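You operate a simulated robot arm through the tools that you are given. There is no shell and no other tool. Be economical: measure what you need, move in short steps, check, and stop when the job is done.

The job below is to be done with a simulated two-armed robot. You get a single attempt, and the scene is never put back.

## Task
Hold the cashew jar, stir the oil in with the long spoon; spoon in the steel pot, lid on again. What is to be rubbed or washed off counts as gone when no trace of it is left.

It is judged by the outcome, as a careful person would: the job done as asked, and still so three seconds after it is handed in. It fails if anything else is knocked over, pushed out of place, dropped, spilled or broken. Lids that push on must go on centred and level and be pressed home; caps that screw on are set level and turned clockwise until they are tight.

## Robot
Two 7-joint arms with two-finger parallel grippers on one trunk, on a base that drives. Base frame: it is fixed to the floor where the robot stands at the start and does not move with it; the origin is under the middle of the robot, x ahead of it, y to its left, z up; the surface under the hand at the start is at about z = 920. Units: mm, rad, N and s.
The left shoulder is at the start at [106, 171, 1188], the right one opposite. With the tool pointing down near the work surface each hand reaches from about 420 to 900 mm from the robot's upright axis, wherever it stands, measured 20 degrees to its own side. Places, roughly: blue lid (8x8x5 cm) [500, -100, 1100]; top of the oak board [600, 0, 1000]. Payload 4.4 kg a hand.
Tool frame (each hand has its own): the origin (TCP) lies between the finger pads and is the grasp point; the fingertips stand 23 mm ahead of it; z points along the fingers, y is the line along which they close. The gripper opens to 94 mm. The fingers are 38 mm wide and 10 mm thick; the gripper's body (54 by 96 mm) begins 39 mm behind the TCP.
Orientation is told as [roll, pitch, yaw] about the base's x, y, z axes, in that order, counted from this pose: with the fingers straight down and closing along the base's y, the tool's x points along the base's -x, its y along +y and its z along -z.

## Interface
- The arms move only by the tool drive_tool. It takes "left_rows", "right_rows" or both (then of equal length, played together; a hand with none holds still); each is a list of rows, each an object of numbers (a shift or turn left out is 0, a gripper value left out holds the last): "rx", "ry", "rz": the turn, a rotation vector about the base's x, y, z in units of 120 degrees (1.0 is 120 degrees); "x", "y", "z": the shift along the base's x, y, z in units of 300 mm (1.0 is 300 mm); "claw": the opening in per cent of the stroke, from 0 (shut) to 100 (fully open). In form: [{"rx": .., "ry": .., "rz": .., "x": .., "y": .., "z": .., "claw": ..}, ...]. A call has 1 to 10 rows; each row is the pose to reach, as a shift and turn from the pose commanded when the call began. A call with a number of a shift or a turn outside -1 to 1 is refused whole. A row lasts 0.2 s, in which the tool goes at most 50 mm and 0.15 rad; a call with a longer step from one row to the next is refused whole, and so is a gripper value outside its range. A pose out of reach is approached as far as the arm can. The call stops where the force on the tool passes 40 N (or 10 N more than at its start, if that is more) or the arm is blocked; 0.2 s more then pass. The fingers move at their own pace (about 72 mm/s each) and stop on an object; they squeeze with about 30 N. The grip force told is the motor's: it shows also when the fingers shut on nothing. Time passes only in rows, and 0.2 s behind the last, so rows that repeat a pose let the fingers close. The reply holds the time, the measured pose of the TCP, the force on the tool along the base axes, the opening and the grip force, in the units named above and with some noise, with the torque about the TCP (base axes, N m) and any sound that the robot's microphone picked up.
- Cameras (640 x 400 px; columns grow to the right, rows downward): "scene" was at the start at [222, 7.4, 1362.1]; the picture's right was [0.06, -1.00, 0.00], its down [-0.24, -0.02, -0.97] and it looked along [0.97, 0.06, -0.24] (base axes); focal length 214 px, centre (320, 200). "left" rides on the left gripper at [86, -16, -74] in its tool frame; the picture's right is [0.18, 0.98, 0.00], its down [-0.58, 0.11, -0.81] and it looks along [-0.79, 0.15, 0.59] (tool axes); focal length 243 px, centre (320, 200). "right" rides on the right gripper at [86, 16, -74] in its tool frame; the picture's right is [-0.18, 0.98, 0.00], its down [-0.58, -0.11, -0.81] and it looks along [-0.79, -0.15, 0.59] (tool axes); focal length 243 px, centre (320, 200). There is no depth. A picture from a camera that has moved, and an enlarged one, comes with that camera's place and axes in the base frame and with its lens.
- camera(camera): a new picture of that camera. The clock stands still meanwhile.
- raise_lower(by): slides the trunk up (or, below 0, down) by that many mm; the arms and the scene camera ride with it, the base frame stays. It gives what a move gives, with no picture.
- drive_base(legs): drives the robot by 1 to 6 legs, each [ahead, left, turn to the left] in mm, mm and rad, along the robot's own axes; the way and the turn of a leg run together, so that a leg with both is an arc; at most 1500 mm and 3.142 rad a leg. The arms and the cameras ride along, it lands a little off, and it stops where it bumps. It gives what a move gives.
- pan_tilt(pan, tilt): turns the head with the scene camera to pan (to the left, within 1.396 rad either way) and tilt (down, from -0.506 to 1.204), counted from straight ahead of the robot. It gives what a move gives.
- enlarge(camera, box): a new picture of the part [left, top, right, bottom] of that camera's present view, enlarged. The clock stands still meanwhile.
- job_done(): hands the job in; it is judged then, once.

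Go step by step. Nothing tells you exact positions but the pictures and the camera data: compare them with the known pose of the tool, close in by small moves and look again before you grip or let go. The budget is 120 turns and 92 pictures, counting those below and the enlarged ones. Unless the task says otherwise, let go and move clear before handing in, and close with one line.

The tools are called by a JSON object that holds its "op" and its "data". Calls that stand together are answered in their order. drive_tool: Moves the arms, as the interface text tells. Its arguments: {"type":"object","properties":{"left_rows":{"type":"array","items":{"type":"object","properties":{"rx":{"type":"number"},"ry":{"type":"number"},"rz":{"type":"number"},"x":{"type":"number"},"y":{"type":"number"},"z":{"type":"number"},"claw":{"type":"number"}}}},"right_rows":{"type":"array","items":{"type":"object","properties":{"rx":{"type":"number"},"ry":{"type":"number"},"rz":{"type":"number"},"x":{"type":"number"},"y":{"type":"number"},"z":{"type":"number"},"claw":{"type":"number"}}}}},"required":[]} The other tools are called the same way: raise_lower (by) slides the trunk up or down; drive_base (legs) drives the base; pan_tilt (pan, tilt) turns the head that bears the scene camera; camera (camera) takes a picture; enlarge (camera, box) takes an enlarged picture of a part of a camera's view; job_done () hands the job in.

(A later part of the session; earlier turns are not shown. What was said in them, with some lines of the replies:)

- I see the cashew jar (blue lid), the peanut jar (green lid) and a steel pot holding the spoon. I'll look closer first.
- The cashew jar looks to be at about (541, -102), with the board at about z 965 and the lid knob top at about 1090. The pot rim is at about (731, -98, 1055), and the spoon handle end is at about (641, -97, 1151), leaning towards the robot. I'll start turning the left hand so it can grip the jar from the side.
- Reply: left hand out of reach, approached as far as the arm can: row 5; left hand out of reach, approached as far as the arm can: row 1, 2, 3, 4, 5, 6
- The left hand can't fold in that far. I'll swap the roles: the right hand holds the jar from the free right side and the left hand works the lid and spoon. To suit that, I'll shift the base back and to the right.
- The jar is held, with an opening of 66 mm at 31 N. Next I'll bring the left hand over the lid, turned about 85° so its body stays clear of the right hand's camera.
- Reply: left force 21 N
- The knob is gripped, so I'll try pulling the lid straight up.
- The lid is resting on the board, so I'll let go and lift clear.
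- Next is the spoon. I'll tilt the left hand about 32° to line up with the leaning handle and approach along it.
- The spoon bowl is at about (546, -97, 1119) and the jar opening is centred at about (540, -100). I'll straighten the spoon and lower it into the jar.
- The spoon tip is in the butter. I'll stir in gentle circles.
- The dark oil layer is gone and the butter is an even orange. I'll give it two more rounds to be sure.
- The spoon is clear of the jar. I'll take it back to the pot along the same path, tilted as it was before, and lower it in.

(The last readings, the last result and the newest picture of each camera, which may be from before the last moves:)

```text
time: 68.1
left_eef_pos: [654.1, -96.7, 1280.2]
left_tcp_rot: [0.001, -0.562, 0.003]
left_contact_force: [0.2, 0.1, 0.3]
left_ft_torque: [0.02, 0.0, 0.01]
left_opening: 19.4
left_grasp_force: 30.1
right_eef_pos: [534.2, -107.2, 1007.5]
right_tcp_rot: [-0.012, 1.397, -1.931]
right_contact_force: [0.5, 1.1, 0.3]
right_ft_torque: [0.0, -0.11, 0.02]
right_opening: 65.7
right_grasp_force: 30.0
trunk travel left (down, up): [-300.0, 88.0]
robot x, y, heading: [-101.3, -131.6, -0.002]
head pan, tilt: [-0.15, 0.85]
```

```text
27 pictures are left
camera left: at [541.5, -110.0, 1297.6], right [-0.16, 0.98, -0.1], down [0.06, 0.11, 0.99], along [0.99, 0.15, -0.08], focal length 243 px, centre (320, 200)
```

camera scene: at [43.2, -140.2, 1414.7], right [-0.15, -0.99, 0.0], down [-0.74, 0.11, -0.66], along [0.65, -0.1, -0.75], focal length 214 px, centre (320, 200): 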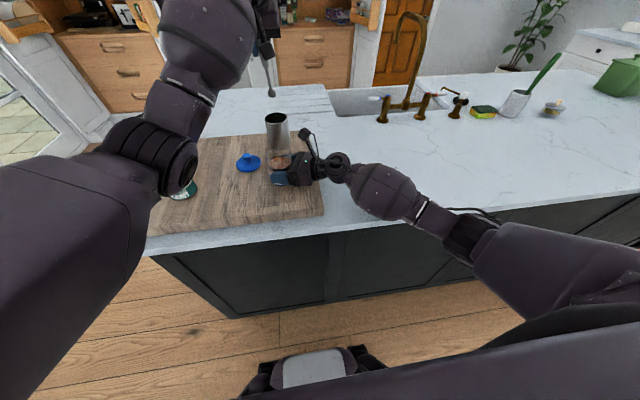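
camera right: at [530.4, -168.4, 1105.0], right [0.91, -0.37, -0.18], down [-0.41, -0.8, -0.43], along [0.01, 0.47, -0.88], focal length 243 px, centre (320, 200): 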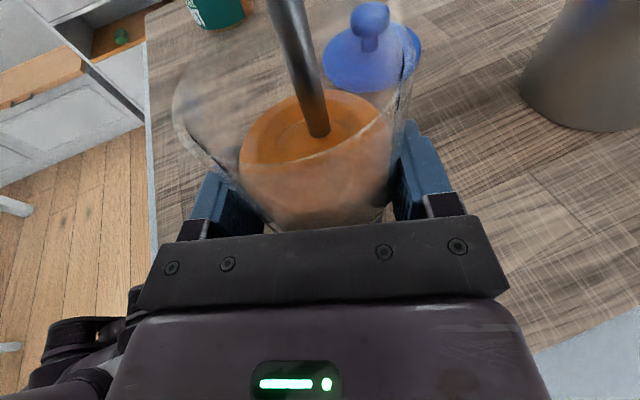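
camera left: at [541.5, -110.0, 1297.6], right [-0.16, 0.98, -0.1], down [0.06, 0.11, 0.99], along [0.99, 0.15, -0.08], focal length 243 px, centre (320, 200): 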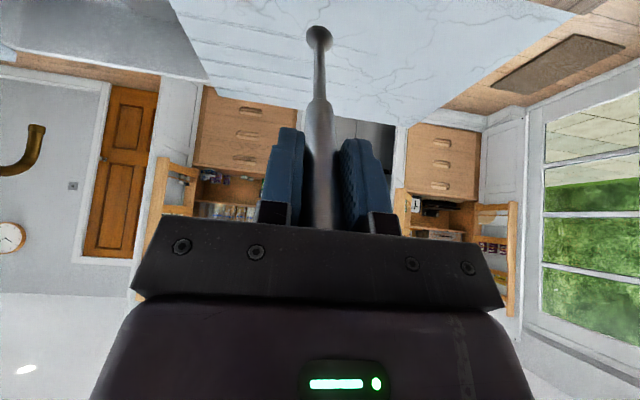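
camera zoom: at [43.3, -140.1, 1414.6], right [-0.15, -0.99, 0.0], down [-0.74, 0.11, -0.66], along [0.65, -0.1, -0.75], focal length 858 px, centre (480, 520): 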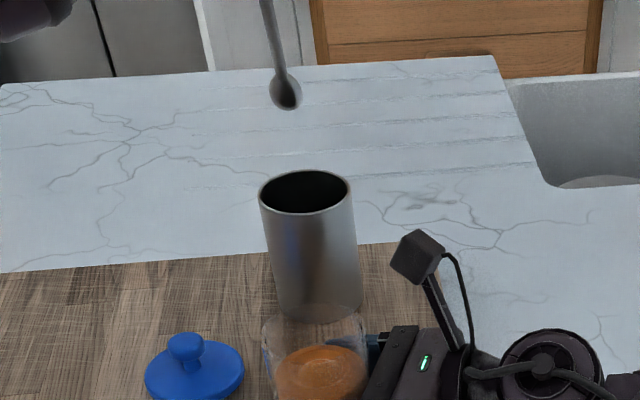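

{"op": "drive_tool", "data": {"left_rows": [{"z": -0.12, "y": 0.002}, {"z": -0.22, "y": 0.002}, {"z": -0.32, "y": 0.002}, {"z": -0.4, "y": 0.002}, {"z": -0.45, "y": 0.002}, {"z": -0.475, "y": 0.002}, {"z": -0.488, "y": 0.002}]}}

{"op": "enlarge", "data": {"camera": "scene", "box": [230, 70, 330, 170]}}

```text
time: 69.7
left_eef_pos: [654.0, -94.5, 1131.8]
left_tcp_rot: [0.001, -0.561, 0.002]
left_contact_force: [1.2, -0.8, 1.9]
left_ft_torque: [-0.07, -0.09, -0.08]
left_opening: 18.9
left_grasp_force: 30.3
right_eef_pos: [534.6, -108.0, 1008.0]
right_tcp_rot: [-0.012, 1.398, -1.932]
right_contact_force: [0.4, 1.0, -0.4]
right_ft_torque: [0.0, -0.09, 0.01]
right_opening: 66.2
right_grasp_force: 29.9
trunk travel left (down, up): [-300.0, 88.0]
robot x, y, heading: [-98.0, -127.2, -0.0]
head pan, tilt: [-0.15, 0.85]
```

```text
4.00 times, centred on (280, 120) of scene
camera zoom: at [43.4, -140.2, 1414.7], right [-0.15, -0.99, 0.0], down [-0.74, 0.11, -0.66], along [0.65, -0.1, -0.75], focal length 858 px, centre (480, 520)
```

zoom: 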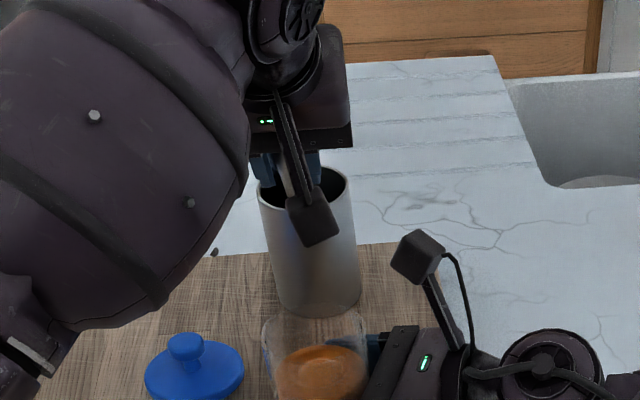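

{"op": "drive_tool", "data": {"left_rows": [{"claw": 35}, {"claw": 60}, {"claw": 70}, {"claw": 70}, {"x": -0.05, "z": 0.076}, {"x": -0.1, "z": 0.152}, {"x": -0.147, "z": 0.229}, {"x": -0.16, "z": 0.33}]}}

{"op": "camera", "data": {"camera": "left"}}

```text
time: 71.5
left_eef_pos: [605.7, -94.2, 1233.9]
left_tcp_rot: [0.002, -0.558, 0.002]
left_contact_force: [0.1, 0.5, 0.2]
left_ft_torque: [0.01, -0.04, 0.02]
left_opening: 65.8
left_grasp_force: 0.1
right_eef_pos: [533.8, -107.2, 1009.0]
right_tcp_rot: [-0.012, 1.397, -1.931]
right_contact_force: [-1.7, -1.0, 1.1]
right_ft_torque: [-0.07, -0.11, -0.02]
right_opening: 66.0
right_grasp_force: 29.9
trunk travel left (down, up): [-300.0, 88.0]
robot x, y, heading: [-98.7, -131.6, -0.002]
head pan, tilt: [-0.15, 0.85]
```

```text
25 pictures are left
camera left: at [493.4, -109.8, 1251.7], right [-0.16, 0.98, -0.1], down [0.07, 0.11, 0.99], along [0.99, 0.15, -0.08], focal length 243 px, centre (320, 200)
```

left: 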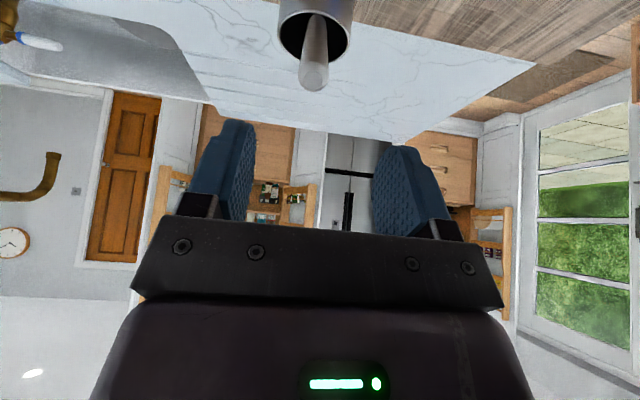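

The spoon is resting in the pot. Next I'll go back for the lid.

{"op": "drive_tool", "data": {"left_rows": [{"y": 0.11, "claw": 60}, {"y": 0.22, "ry": 0.067}, {"y": 0.33, "ry": 0.134, "x": 0.02}, {"y": 0.33, "ry": 0.2, "x": 0.048}, {"y": 0.33, "ry": 0.267, "x": 0.048}, {"y": 0.33, "ry": 0.267, "x": 0.048, "z": -0.12}, {"y": 0.33, "ry": 0.267, "x": 0.048, "z": -0.246}]}}

{"op": "camera", "data": {"camera": "left"}}

```text
time: 73.1
left_eef_pos: [621.0, 5.1, 1158.6]
left_tcp_rot: [0.002, 0.001, 0.001]
left_contact_force: [0.0, -0.7, 0.0]
left_ft_torque: [-0.04, 0.02, 0.01]
left_opening: 56.4
left_grasp_force: 0.0
right_eef_pos: [535.4, -108.6, 1008.5]
right_tcp_rot: [-0.013, 1.399, -1.93]
right_contact_force: [1.7, 0.1, 0.2]
right_ft_torque: [0.02, -0.1, -0.01]
right_opening: 65.9
right_grasp_force: 29.9
trunk travel left (down, up): [-300.0, 88.0]
robot x, y, heading: [-99.0, -131.8, -0.0]
head pan, tilt: [-0.15, 0.85]
```

```text
24 pictures are left
camera left: at [534.6, -10.7, 1234.1], right [-0.19, 0.98, 0.0], down [0.58, 0.11, 0.81], along [0.79, 0.15, -0.59], focal length 243 px, centre (320, 200)
```

left: 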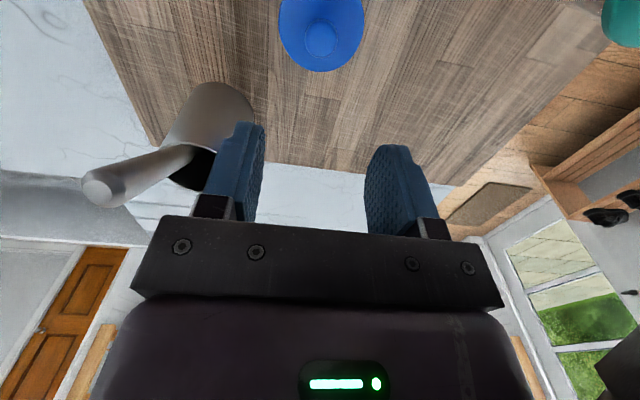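

{"op": "drive_tool", "data": {"left_rows": [{"z": -0.15}, {"z": -0.3}, {"z": -0.42}, {"z": -0.48}, {"z": -0.508}, {"z": -0.508, "claw": 35}, {"z": -0.508, "claw": 18}, {"z": -0.508, "claw": 18}, {"z": -0.508, "claw": 18}]}}

{"op": "enlarge", "data": {"camera": "scene", "box": [210, 110, 290, 170]}}

```text
time: 75.1
left_eef_pos: [620.9, 5.0, 1006.4]
left_tcp_rot: [0.001, -0.001, 0.003]
left_contact_force: [0.2, 0.1, 0.2]
left_ft_torque: [0.02, 0.02, -0.01]
left_opening: 22.6
left_grasp_force: 30.4
right_eef_pos: [534.6, -107.7, 1008.7]
right_tcp_rot: [-0.013, 1.397, -1.93]
right_contact_force: [1.5, -0.1, 0.2]
right_ft_torque: [0.04, -0.13, 0.04]
right_opening: 65.9
right_grasp_force: 30.3
trunk travel left (down, up): [-300.0, 88.0]
robot x, y, heading: [-100.4, -129.5, 0.004]
head pan, tilt: [-0.15, 0.85]
```

```text
6.67 times, centred on (250, 140) of scene
camera zoom: at [43.4, -140.0, 1414.7], right [-0.15, -0.99, 0.0], down [-0.74, 0.11, -0.66], along [0.65, -0.1, -0.75], focal length 1430 px, centre (787, 600)
```

zoom: 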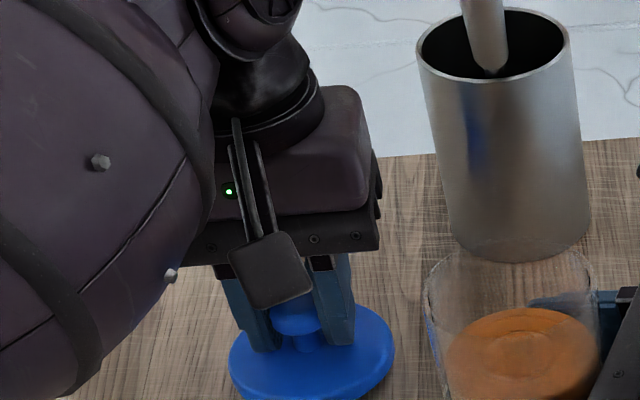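

{"op": "drive_tool", "data": {"left_rows": [{"z": 0.1}, {"z": 0.22}, {"z": 0.36}, {"z": 0.5}, {"z": 0.5, "x": -0.09, "y": -0.1}, {"z": 0.5, "x": -0.18, "y": -0.2}, {"z": 0.5, "x": -0.25, "y": -0.3}, {"z": 0.5, "x": -0.272, "y": -0.349}, {"z": 0.4, "x": -0.272, "y": -0.349}, {"z": 0.38, "x": -0.272, "y": -0.349}]}}

{"op": "enlarge", "data": {"camera": "scene", "box": [240, 100, 340, 180]}}

{"op": "camera", "data": {"camera": "left"}}

{"op": "camera", "data": {"camera": "right"}}

```text
time: 77.3
left_eef_pos: [539.7, -100.2, 1121.0]
left_tcp_rot: [0.004, -0.001, 0.003]
left_contact_force: [0.4, 0.3, 0.8]
left_ft_torque: [0.0, -0.04, 0.01]
left_opening: 22.8
left_grasp_force: 30.8
right_eef_pos: [534.2, -107.6, 1008.3]
right_tcp_rot: [-0.01, 1.4, -1.93]
right_contact_force: [1.7, 0.8, 1.1]
right_ft_torque: [-0.01, -0.12, 0.03]
right_opening: 66.0
right_grasp_force: 30.1
trunk travel left (down, up): [-300.0, 88.0]
robot x, y, heading: [-98.3, -129.7, -0.002]
head pan, tilt: [-0.15, 0.85]
```

```text
5.00 times, centred on (290, 140) of scene
camera zoom: at [43.4, -140.1, 1414.7], right [-0.15, -0.99, 0.0], down [-0.74, 0.11, -0.66], along [0.65, -0.1, -0.75], focal length 1072 px, centre (470, 500)
```

zoom: 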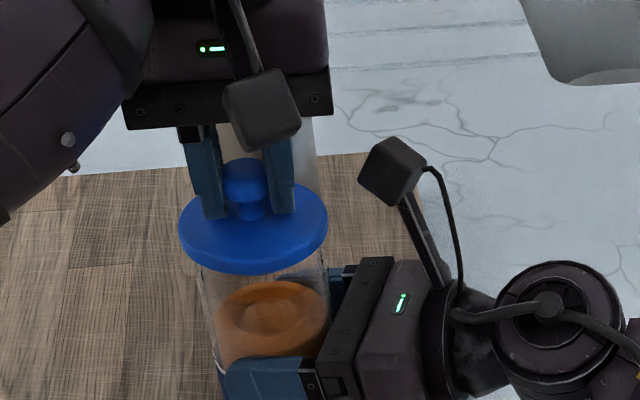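

```text
21 pictures are left
camera left: at [453.2, -115.4, 1195.3], right [-0.19, 0.98, 0.0], down [0.58, 0.11, 0.81], along [0.79, 0.15, -0.59], focal length 243 px, centre (320, 200)
```

left: 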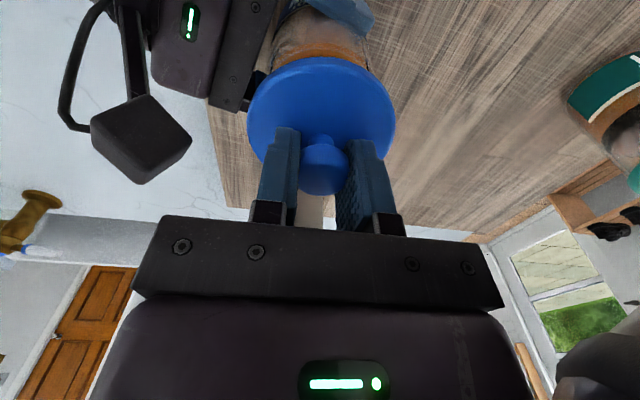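

```text
20 pictures are left
camera right: at [530.5, -168.4, 1105.0], right [0.91, -0.37, -0.18], down [-0.41, -0.8, -0.43], along [0.01, 0.47, -0.88], focal length 243 px, centre (320, 200)
```

right: 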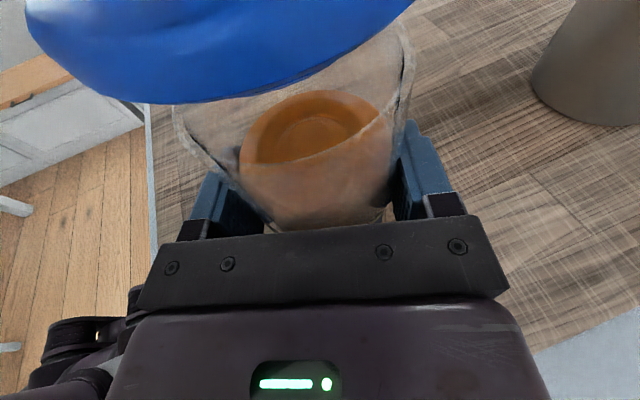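

The lid lines up with its earlier lift-off view. I'll lower it and press it on.

{"op": "drive_tool", "data": {"left_rows": [{"z": -0.025}, {"z": -0.045}, {"z": -0.055}, {"z": -0.065}, {"z": -0.072}, {"z": -0.079}]}}

{"op": "enlarge", "data": {"camera": "scene", "box": [240, 100, 340, 180]}}

```text
time: 78.7
left_eef_pos: [539.2, -100.2, 1098.2]
left_tcp_rot: [0.0, -0.002, 0.001]
left_contact_force: [-0.3, 0.9, 11.9]
left_ft_torque: [-0.11, 0.38, -0.07]
left_opening: 22.4
left_grasp_force: 29.5
right_eef_pos: [534.5, -108.3, 1008.5]
right_tcp_rot: [-0.007, 1.397, -1.925]
right_contact_force: [3.6, 1.0, -1.2]
right_ft_torque: [0.46, -0.71, 0.03]
right_opening: 66.1
right_grasp_force: 29.7
trunk travel left (down, up): [-300.0, 88.0]
robot x, y, heading: [-99.3, -128.7, 0.004]
head pan, tilt: [-0.15, 0.85]
```

```text
5.00 times, centred on (290, 140) of scene
camera zoom: at [43.0, -139.9, 1414.9], right [-0.15, -0.99, 0.0], down [-0.74, 0.11, -0.66], along [0.65, -0.1, -0.75], focal length 1072 px, centre (470, 500)
```

zoom: 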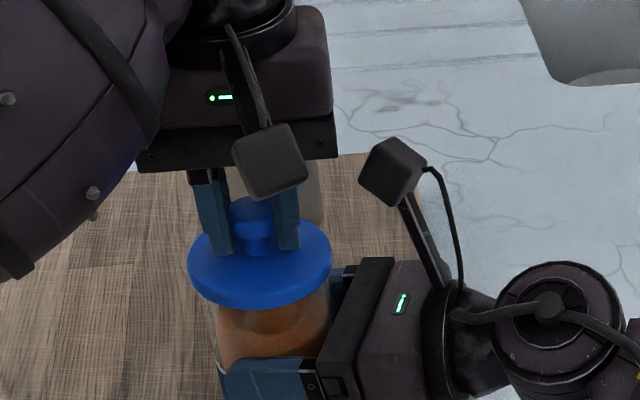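

{"op": "drive_tool", "data": {"left_rows": [{"z": -0.007}, {"z": -0.014}, {"z": -0.021}, {"z": -0.028}, {"z": -0.035}]}}

{"op": "enlarge", "data": {"camera": "scene", "box": [260, 120, 310, 160]}}

```text
time: 79.4
left_eef_pos: [538.0, -101.0, 1097.6]
left_tcp_rot: [0.001, -0.005, 0.002]
left_contact_force: [-0.9, 2.4, 6.2]
left_ft_torque: [0.2, 0.18, -0.02]
left_opening: 22.5
left_grasp_force: 30.3
right_eef_pos: [534.9, -108.9, 1008.3]
right_tcp_rot: [-0.005, 1.398, -1.928]
right_contact_force: [-2.2, -0.5, 5.7]
right_ft_torque: [-0.35, 0.21, -0.03]
right_opening: 66.0
right_grasp_force: 29.6
trunk travel left (down, up): [-300.0, 88.0]
robot x, y, heading: [-97.9, -130.9, 0.001]
head pan, tilt: [-0.15, 0.85]
stopped in row 3 (left hand): the force on the tool passed its limit at 43 N (the readings are from after the stop); the commanded pose is now the measured one
```

```text
10.00 times, centred on (285, 140) of scene
camera zoom: at [42.1, -140.1, 1414.7], right [-0.15, -0.99, 0.0], down [-0.74, 0.11, -0.66], along [0.65, -0.1, -0.75], focal length 2145 px, centre (670, 800)
```

zoom: 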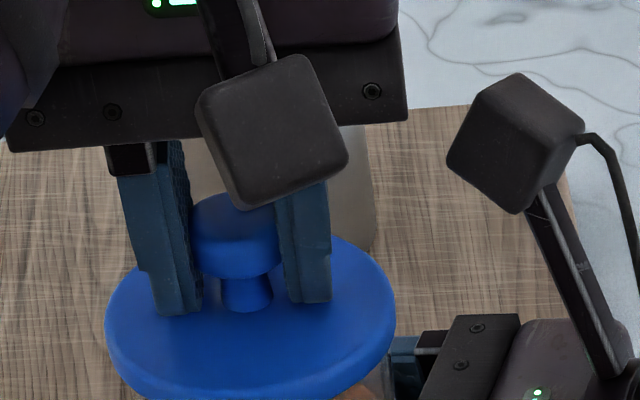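

{"op": "drive_tool", "data": {"left_rows": [{"claw": 35}, {"claw": 55}, {"claw": 60}, {"z": 0.1}, {"z": 0.2, "claw": 0}, {"z": 0.2}, {"z": 0.2}, {"z": 0.2}, {"z": 0.2}]}}

{"op": "enlarge", "data": {"camera": "scene", "box": [240, 110, 320, 190]}}

{"op": "camera", "data": {"camera": "left"}}

```text
time: 81.4
left_eef_pos: [538.7, -98.9, 1155.7]
left_tcp_rot: [0.001, -0.007, 0.001]
left_contact_force: [0.2, -0.1, 0.3]
left_ft_torque: [0.04, -0.03, 0.02]
left_opening: 0.0
left_grasp_force: 30.6
right_eef_pos: [534.5, -108.9, 1008.1]
right_tcp_rot: [-0.007, 1.396, -1.926]
right_contact_force: [-1.0, 2.6, 13.1]
right_ft_torque: [0.32, -0.19, 0.04]
right_opening: 66.2
right_grasp_force: 29.7
trunk travel left (down, up): [-300.0, 88.0]
robot x, y, heading: [-99.5, -130.9, -0.001]
head pan, tilt: [-0.15, 0.85]
```

```text
5.00 times, centred on (280, 150) of scene
camera zoom: at [42.2, -139.9, 1414.8], right [-0.15, -0.99, 0.0], down [-0.74, 0.11, -0.66], along [0.65, -0.1, -0.75], focal length 1072 px, centre (520, 450)
```

zoom: 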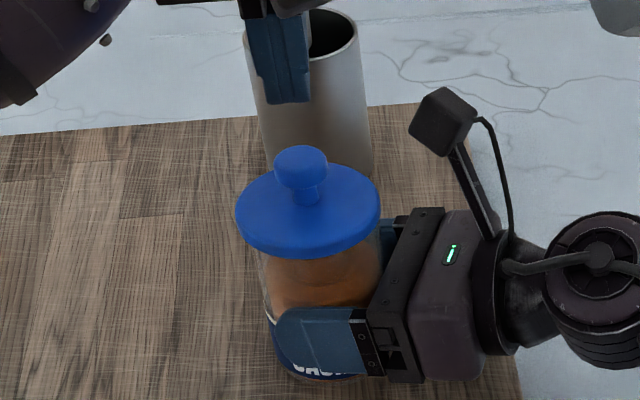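

```text
16 pictures are left
camera left: at [452.4, -114.8, 1230.9], right [-0.19, 0.98, 0.0], down [0.58, 0.11, 0.81], along [0.8, 0.15, -0.59], focal length 243 px, centre (320, 200)
```

left: 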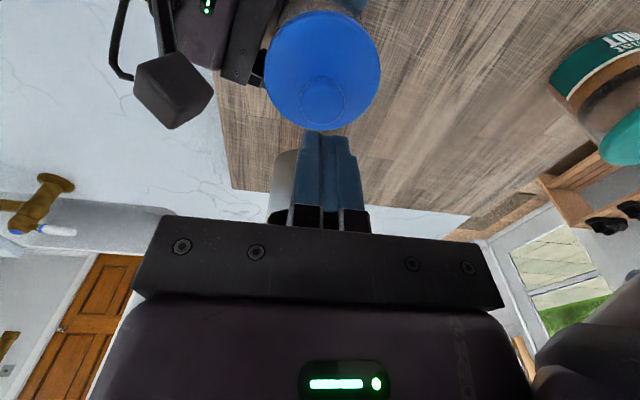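

The lid looks level and centred. I'll press once more on the knob with closed fingers to make sure it's home.

{"op": "drive_tool", "data": {"left_rows": [{"z": -0.07}, {"z": -0.11}, {"z": -0.13}, {"z": -0.14}, {"z": -0.15}, {"z": -0.16}, {"z": -0.17}, {"z": -0.18}, {"z": -0.19}, {"z": -0.2}]}}

{"op": "enlarge", "data": {"camera": "scene", "box": [240, 110, 320, 190]}}

```text
time: 82.4
left_eef_pos: [539.4, -101.0, 1122.5]
left_tcp_rot: [-0.007, -0.017, 0.0]
left_contact_force: [-1.3, 3.3, 12.6]
left_ft_torque: [0.06, 0.17, -0.09]
left_opening: 0.0
left_grasp_force: 30.1
right_eef_pos: [534.2, -108.1, 1008.2]
right_tcp_rot: [-0.005, 1.396, -1.928]
right_contact_force: [-4.4, -1.8, 9.6]
right_ft_torque: [-0.43, 0.34, 0.03]
right_opening: 66.3
right_grasp_force: 30.5
trunk travel left (down, up): [-300.0, 88.0]
robot x, y, heading: [-102.5, -127.7, 0.001]
head pan, tilt: [-0.15, 0.85]
stopped in row 4 (left hand): the force on the tool passed its limit at 45 N (the readings are from after the stop); the commanded pose is now the measured one
```

```text
5.00 times, centred on (280, 150) of scene
camera zoom: at [41.2, -140.0, 1414.8], right [-0.15, -0.99, 0.0], down [-0.74, 0.11, -0.66], along [0.65, -0.1, -0.75], focal length 1072 px, centre (520, 450)
```

zoom: 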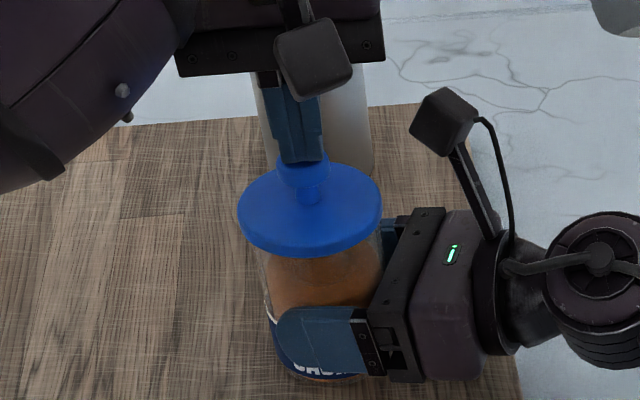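

{"op": "drive_tool", "data": {"left_rows": [{"z": 0.05}, {"z": 0.2}, {"z": 0.35}, {"z": 0.5}, {"z": 0.55, "y": 0.12}, {"z": 0.55, "y": 0.27}, {"z": 0.55, "y": 0.42}, {"z": 0.55, "y": 0.55}]}}

{"op": "drive_tool", "data": {"right_rows": [{"claw": 75}, {"claw": 85}, {"claw": 100}, {"claw": 100}]}}

{"op": "camera", "data": {"camera": "right"}}

{"op": "enlarge", "data": {"camera": "scene", "box": [220, 90, 340, 190]}}

```text
time: 84.2
left_eef_pos: [539.2, 63.2, 1285.7]
left_tcp_rot: [-0.006, -0.013, -0.001]
left_contact_force: [0.4, 0.8, -0.3]
left_ft_torque: [0.01, -0.01, 0.04]
left_opening: 0.1
left_grasp_force: 30.5
right_eef_pos: [535.4, -109.5, 1008.8]
right_tcp_rot: [-0.003, 1.394, -1.929]
right_contact_force: [0.7, 3.8, 25.0]
right_ft_torque: [0.05, -0.16, -0.25]
right_opening: 66.0
right_grasp_force: 29.7
trunk travel left (down, up): [-300.0, 88.0]
robot x, y, heading: [-99.4, -131.8, 0.003]
head pan, tilt: [-0.15, 0.85]
```

```text
time: 85.2
left_eef_pos: [542.3, 62.5, 1284.4]
left_tcp_rot: [-0.004, -0.011, 0.0]
left_contact_force: [0.1, -0.4, -0.4]
left_ft_torque: [-0.01, -0.01, 0.05]
left_opening: 0.2
left_grasp_force: 29.5
right_eef_pos: [536.5, -109.3, 1005.3]
right_tcp_rot: [-0.018, 1.393, -1.942]
right_contact_force: [0.6, -0.9, 1.0]
right_ft_torque: [0.0, 0.02, 0.0]
right_opening: 93.9
right_grasp_force: 0.1
trunk travel left (down, up): [-300.0, 88.0]
robot x, y, heading: [-96.0, -125.8, 0.001]
head pan, tilt: [-0.15, 0.85]
```

```text
14 pictures are left
camera right: at [531.7, -169.1, 1102.4], right [0.91, -0.37, -0.18], down [-0.41, -0.8, -0.43], along [0.01, 0.47, -0.88], focal length 243 px, centre (320, 200)
```

right: 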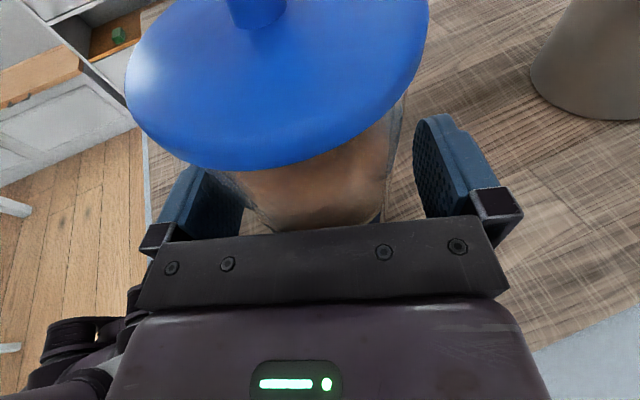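

```text
4.00 times, centred on (280, 140) of scene
camera zoom: at [43.6, -139.9, 1414.6], right [-0.15, -0.99, 0.0], down [-0.74, 0.11, -0.66], along [0.65, -0.1, -0.75], focal length 858 px, centre (480, 440)
```

zoom: 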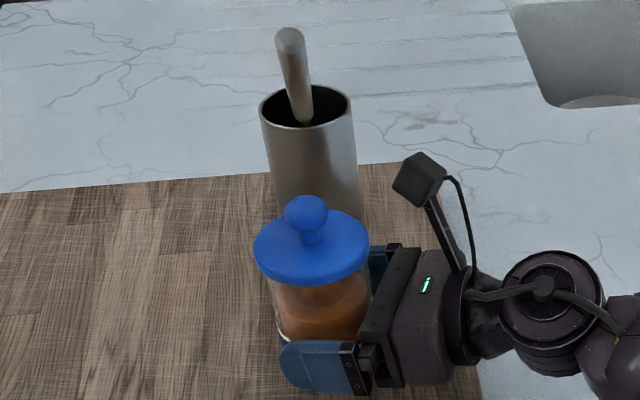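

{"op": "drive_tool", "data": {"right_rows": [{"x": -0.025, "y": -0.042}, {"x": -0.062, "y": -0.137}, {"x": -0.115, "y": -0.275}, {"x": -0.18, "y": -0.435}, {"x": -0.22, "y": -0.56}]}}

{"op": "camera", "data": {"camera": "right"}}

{"op": "enlarge", "data": {"camera": "scene", "box": [230, 100, 330, 200]}}

{"op": "camera", "data": {"camera": "scene"}}

```text
refused: row 4 steps farther than a row can; nothing moved
```

```text
12 pictures are left
camera right: at [531.7, -169.1, 1102.4], right [0.91, -0.37, -0.18], down [-0.41, -0.8, -0.43], along [0.01, 0.47, -0.88], focal length 243 px, centre (320, 200)
```

right: 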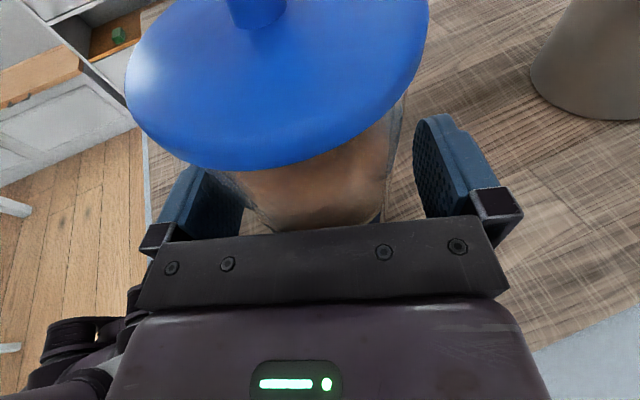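

```text
4.00 times, centred on (280, 150) of scene
camera zoom: at [43.6, -139.9, 1414.6], right [-0.15, -0.99, 0.0], down [-0.74, 0.11, -0.66], along [0.65, -0.1, -0.75], focal length 858 px, centre (480, 400)
```

zoom: 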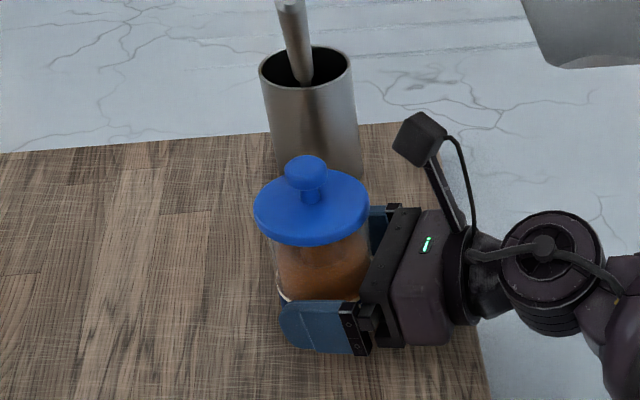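

```text
10 pictures are left
camera scene: at [43.6, -139.9, 1414.6], right [-0.15, -0.99, 0.0], down [-0.74, 0.11, -0.66], along [0.65, -0.1, -0.75], focal length 214 px, centre (320, 200)
```

scene: 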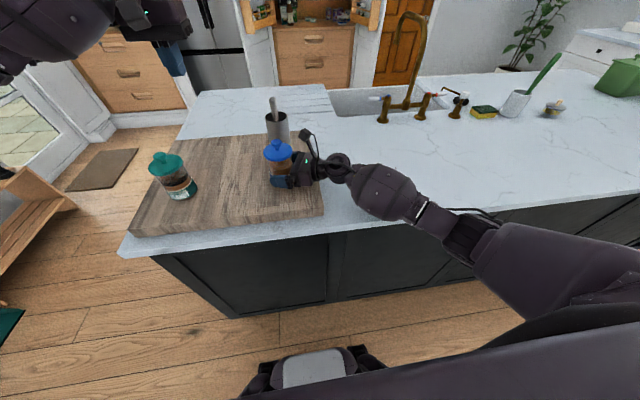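

{"op": "drive_tool", "data": {"right_rows": [{"x": -0.025, "y": -0.042}, {"x": -0.062, "y": -0.137}, {"x": -0.112, "y": -0.265}, {"x": -0.162, "y": -0.395}, {"x": -0.212, "y": -0.525}, {"x": -0.25, "y": -0.63}]}}

{"op": "camera", "data": {"camera": "right"}}

{"op": "enlarge", "data": {"camera": "scene", "box": [140, 90, 340, 215]}}

{"op": "enlarge", "data": {"camera": "scene", "box": [250, 125, 310, 200]}}

```text
time: 86.6
left_eef_pos: [542.1, 62.3, 1284.5]
left_tcp_rot: [-0.005, -0.012, -0.001]
left_contact_force: [0.5, -0.4, 0.9]
left_ft_torque: [0.07, 0.02, -0.01]
left_opening: 0.0
left_grasp_force: 30.0
right_eef_pos: [460.4, -297.9, 1005.7]
right_tcp_rot: [-0.013, 1.394, -1.937]
right_contact_force: [1.3, -0.1, 1.3]
right_ft_torque: [-0.01, 0.0, -0.02]
right_opening: 93.9
right_grasp_force: 0.0
trunk travel left (down, up): [-300.0, 88.0]
robot x, y, heading: [-100.6, -130.8, 0.004]
head pan, tilt: [-0.15, 0.85]
```

```text
9 pictures are left
camera right: at [455.8, -358.2, 1102.0], right [0.91, -0.37, -0.18], down [-0.41, -0.8, -0.43], along [0.01, 0.47, -0.88], focal length 243 px, centre (320, 200)
```

right: 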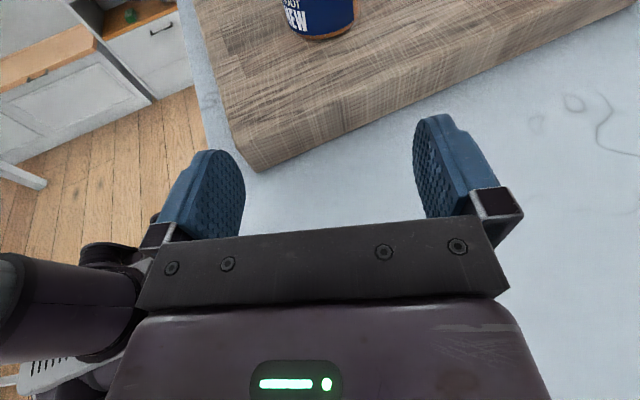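

```text
3.20 times, centred on (240, 152) of scene
camera zoom: at [43.2, -140.4, 1414.7], right [-0.15, -0.99, 0.0], down [-0.74, 0.11, -0.66], along [0.65, -0.1, -0.75], focal length 686 px, centre (576, 352)
```

zoom: 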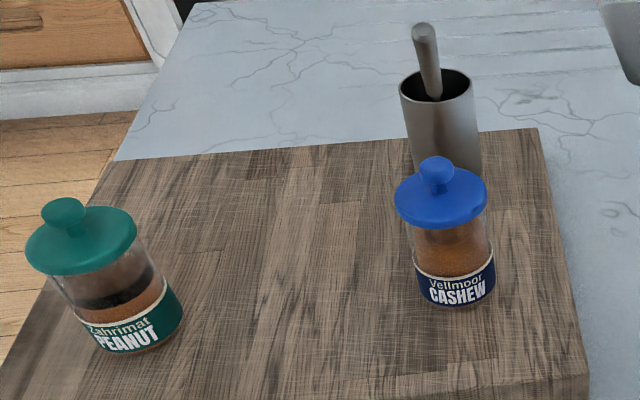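

```text
5.33 times, centred on (280, 162) of scene
camera zoom: at [43.2, -140.4, 1414.7], right [-0.15, -0.99, 0.0], down [-0.74, 0.11, -0.66], along [0.65, -0.1, -0.75], focal length 1144 px, centre (533, 400)
```

zoom: 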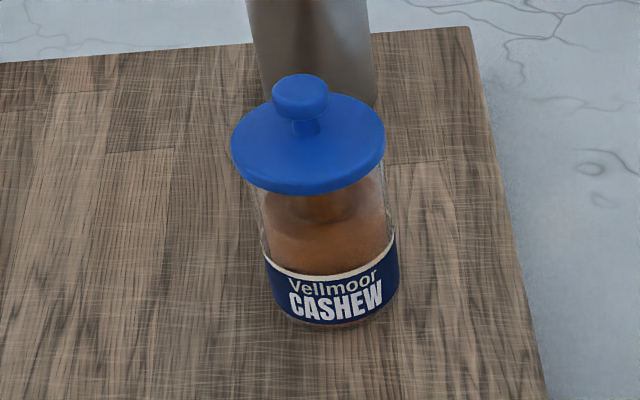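

The cashew butter is stirred to an even orange and the spoon is back in the steel pot. The lid is level and pressed on at the same height as before, and both hands are clear.

{"op": "job_done", "data": {}}

```text
The job is handed in.
```

The job is handed in: I held the cashew jar and stirred the oil in until no dark layer showed, put the spoon back in the steel pot and pressed the lid on again. The pot ended up about 6 mm from where it started, probably nudged by the spoon.
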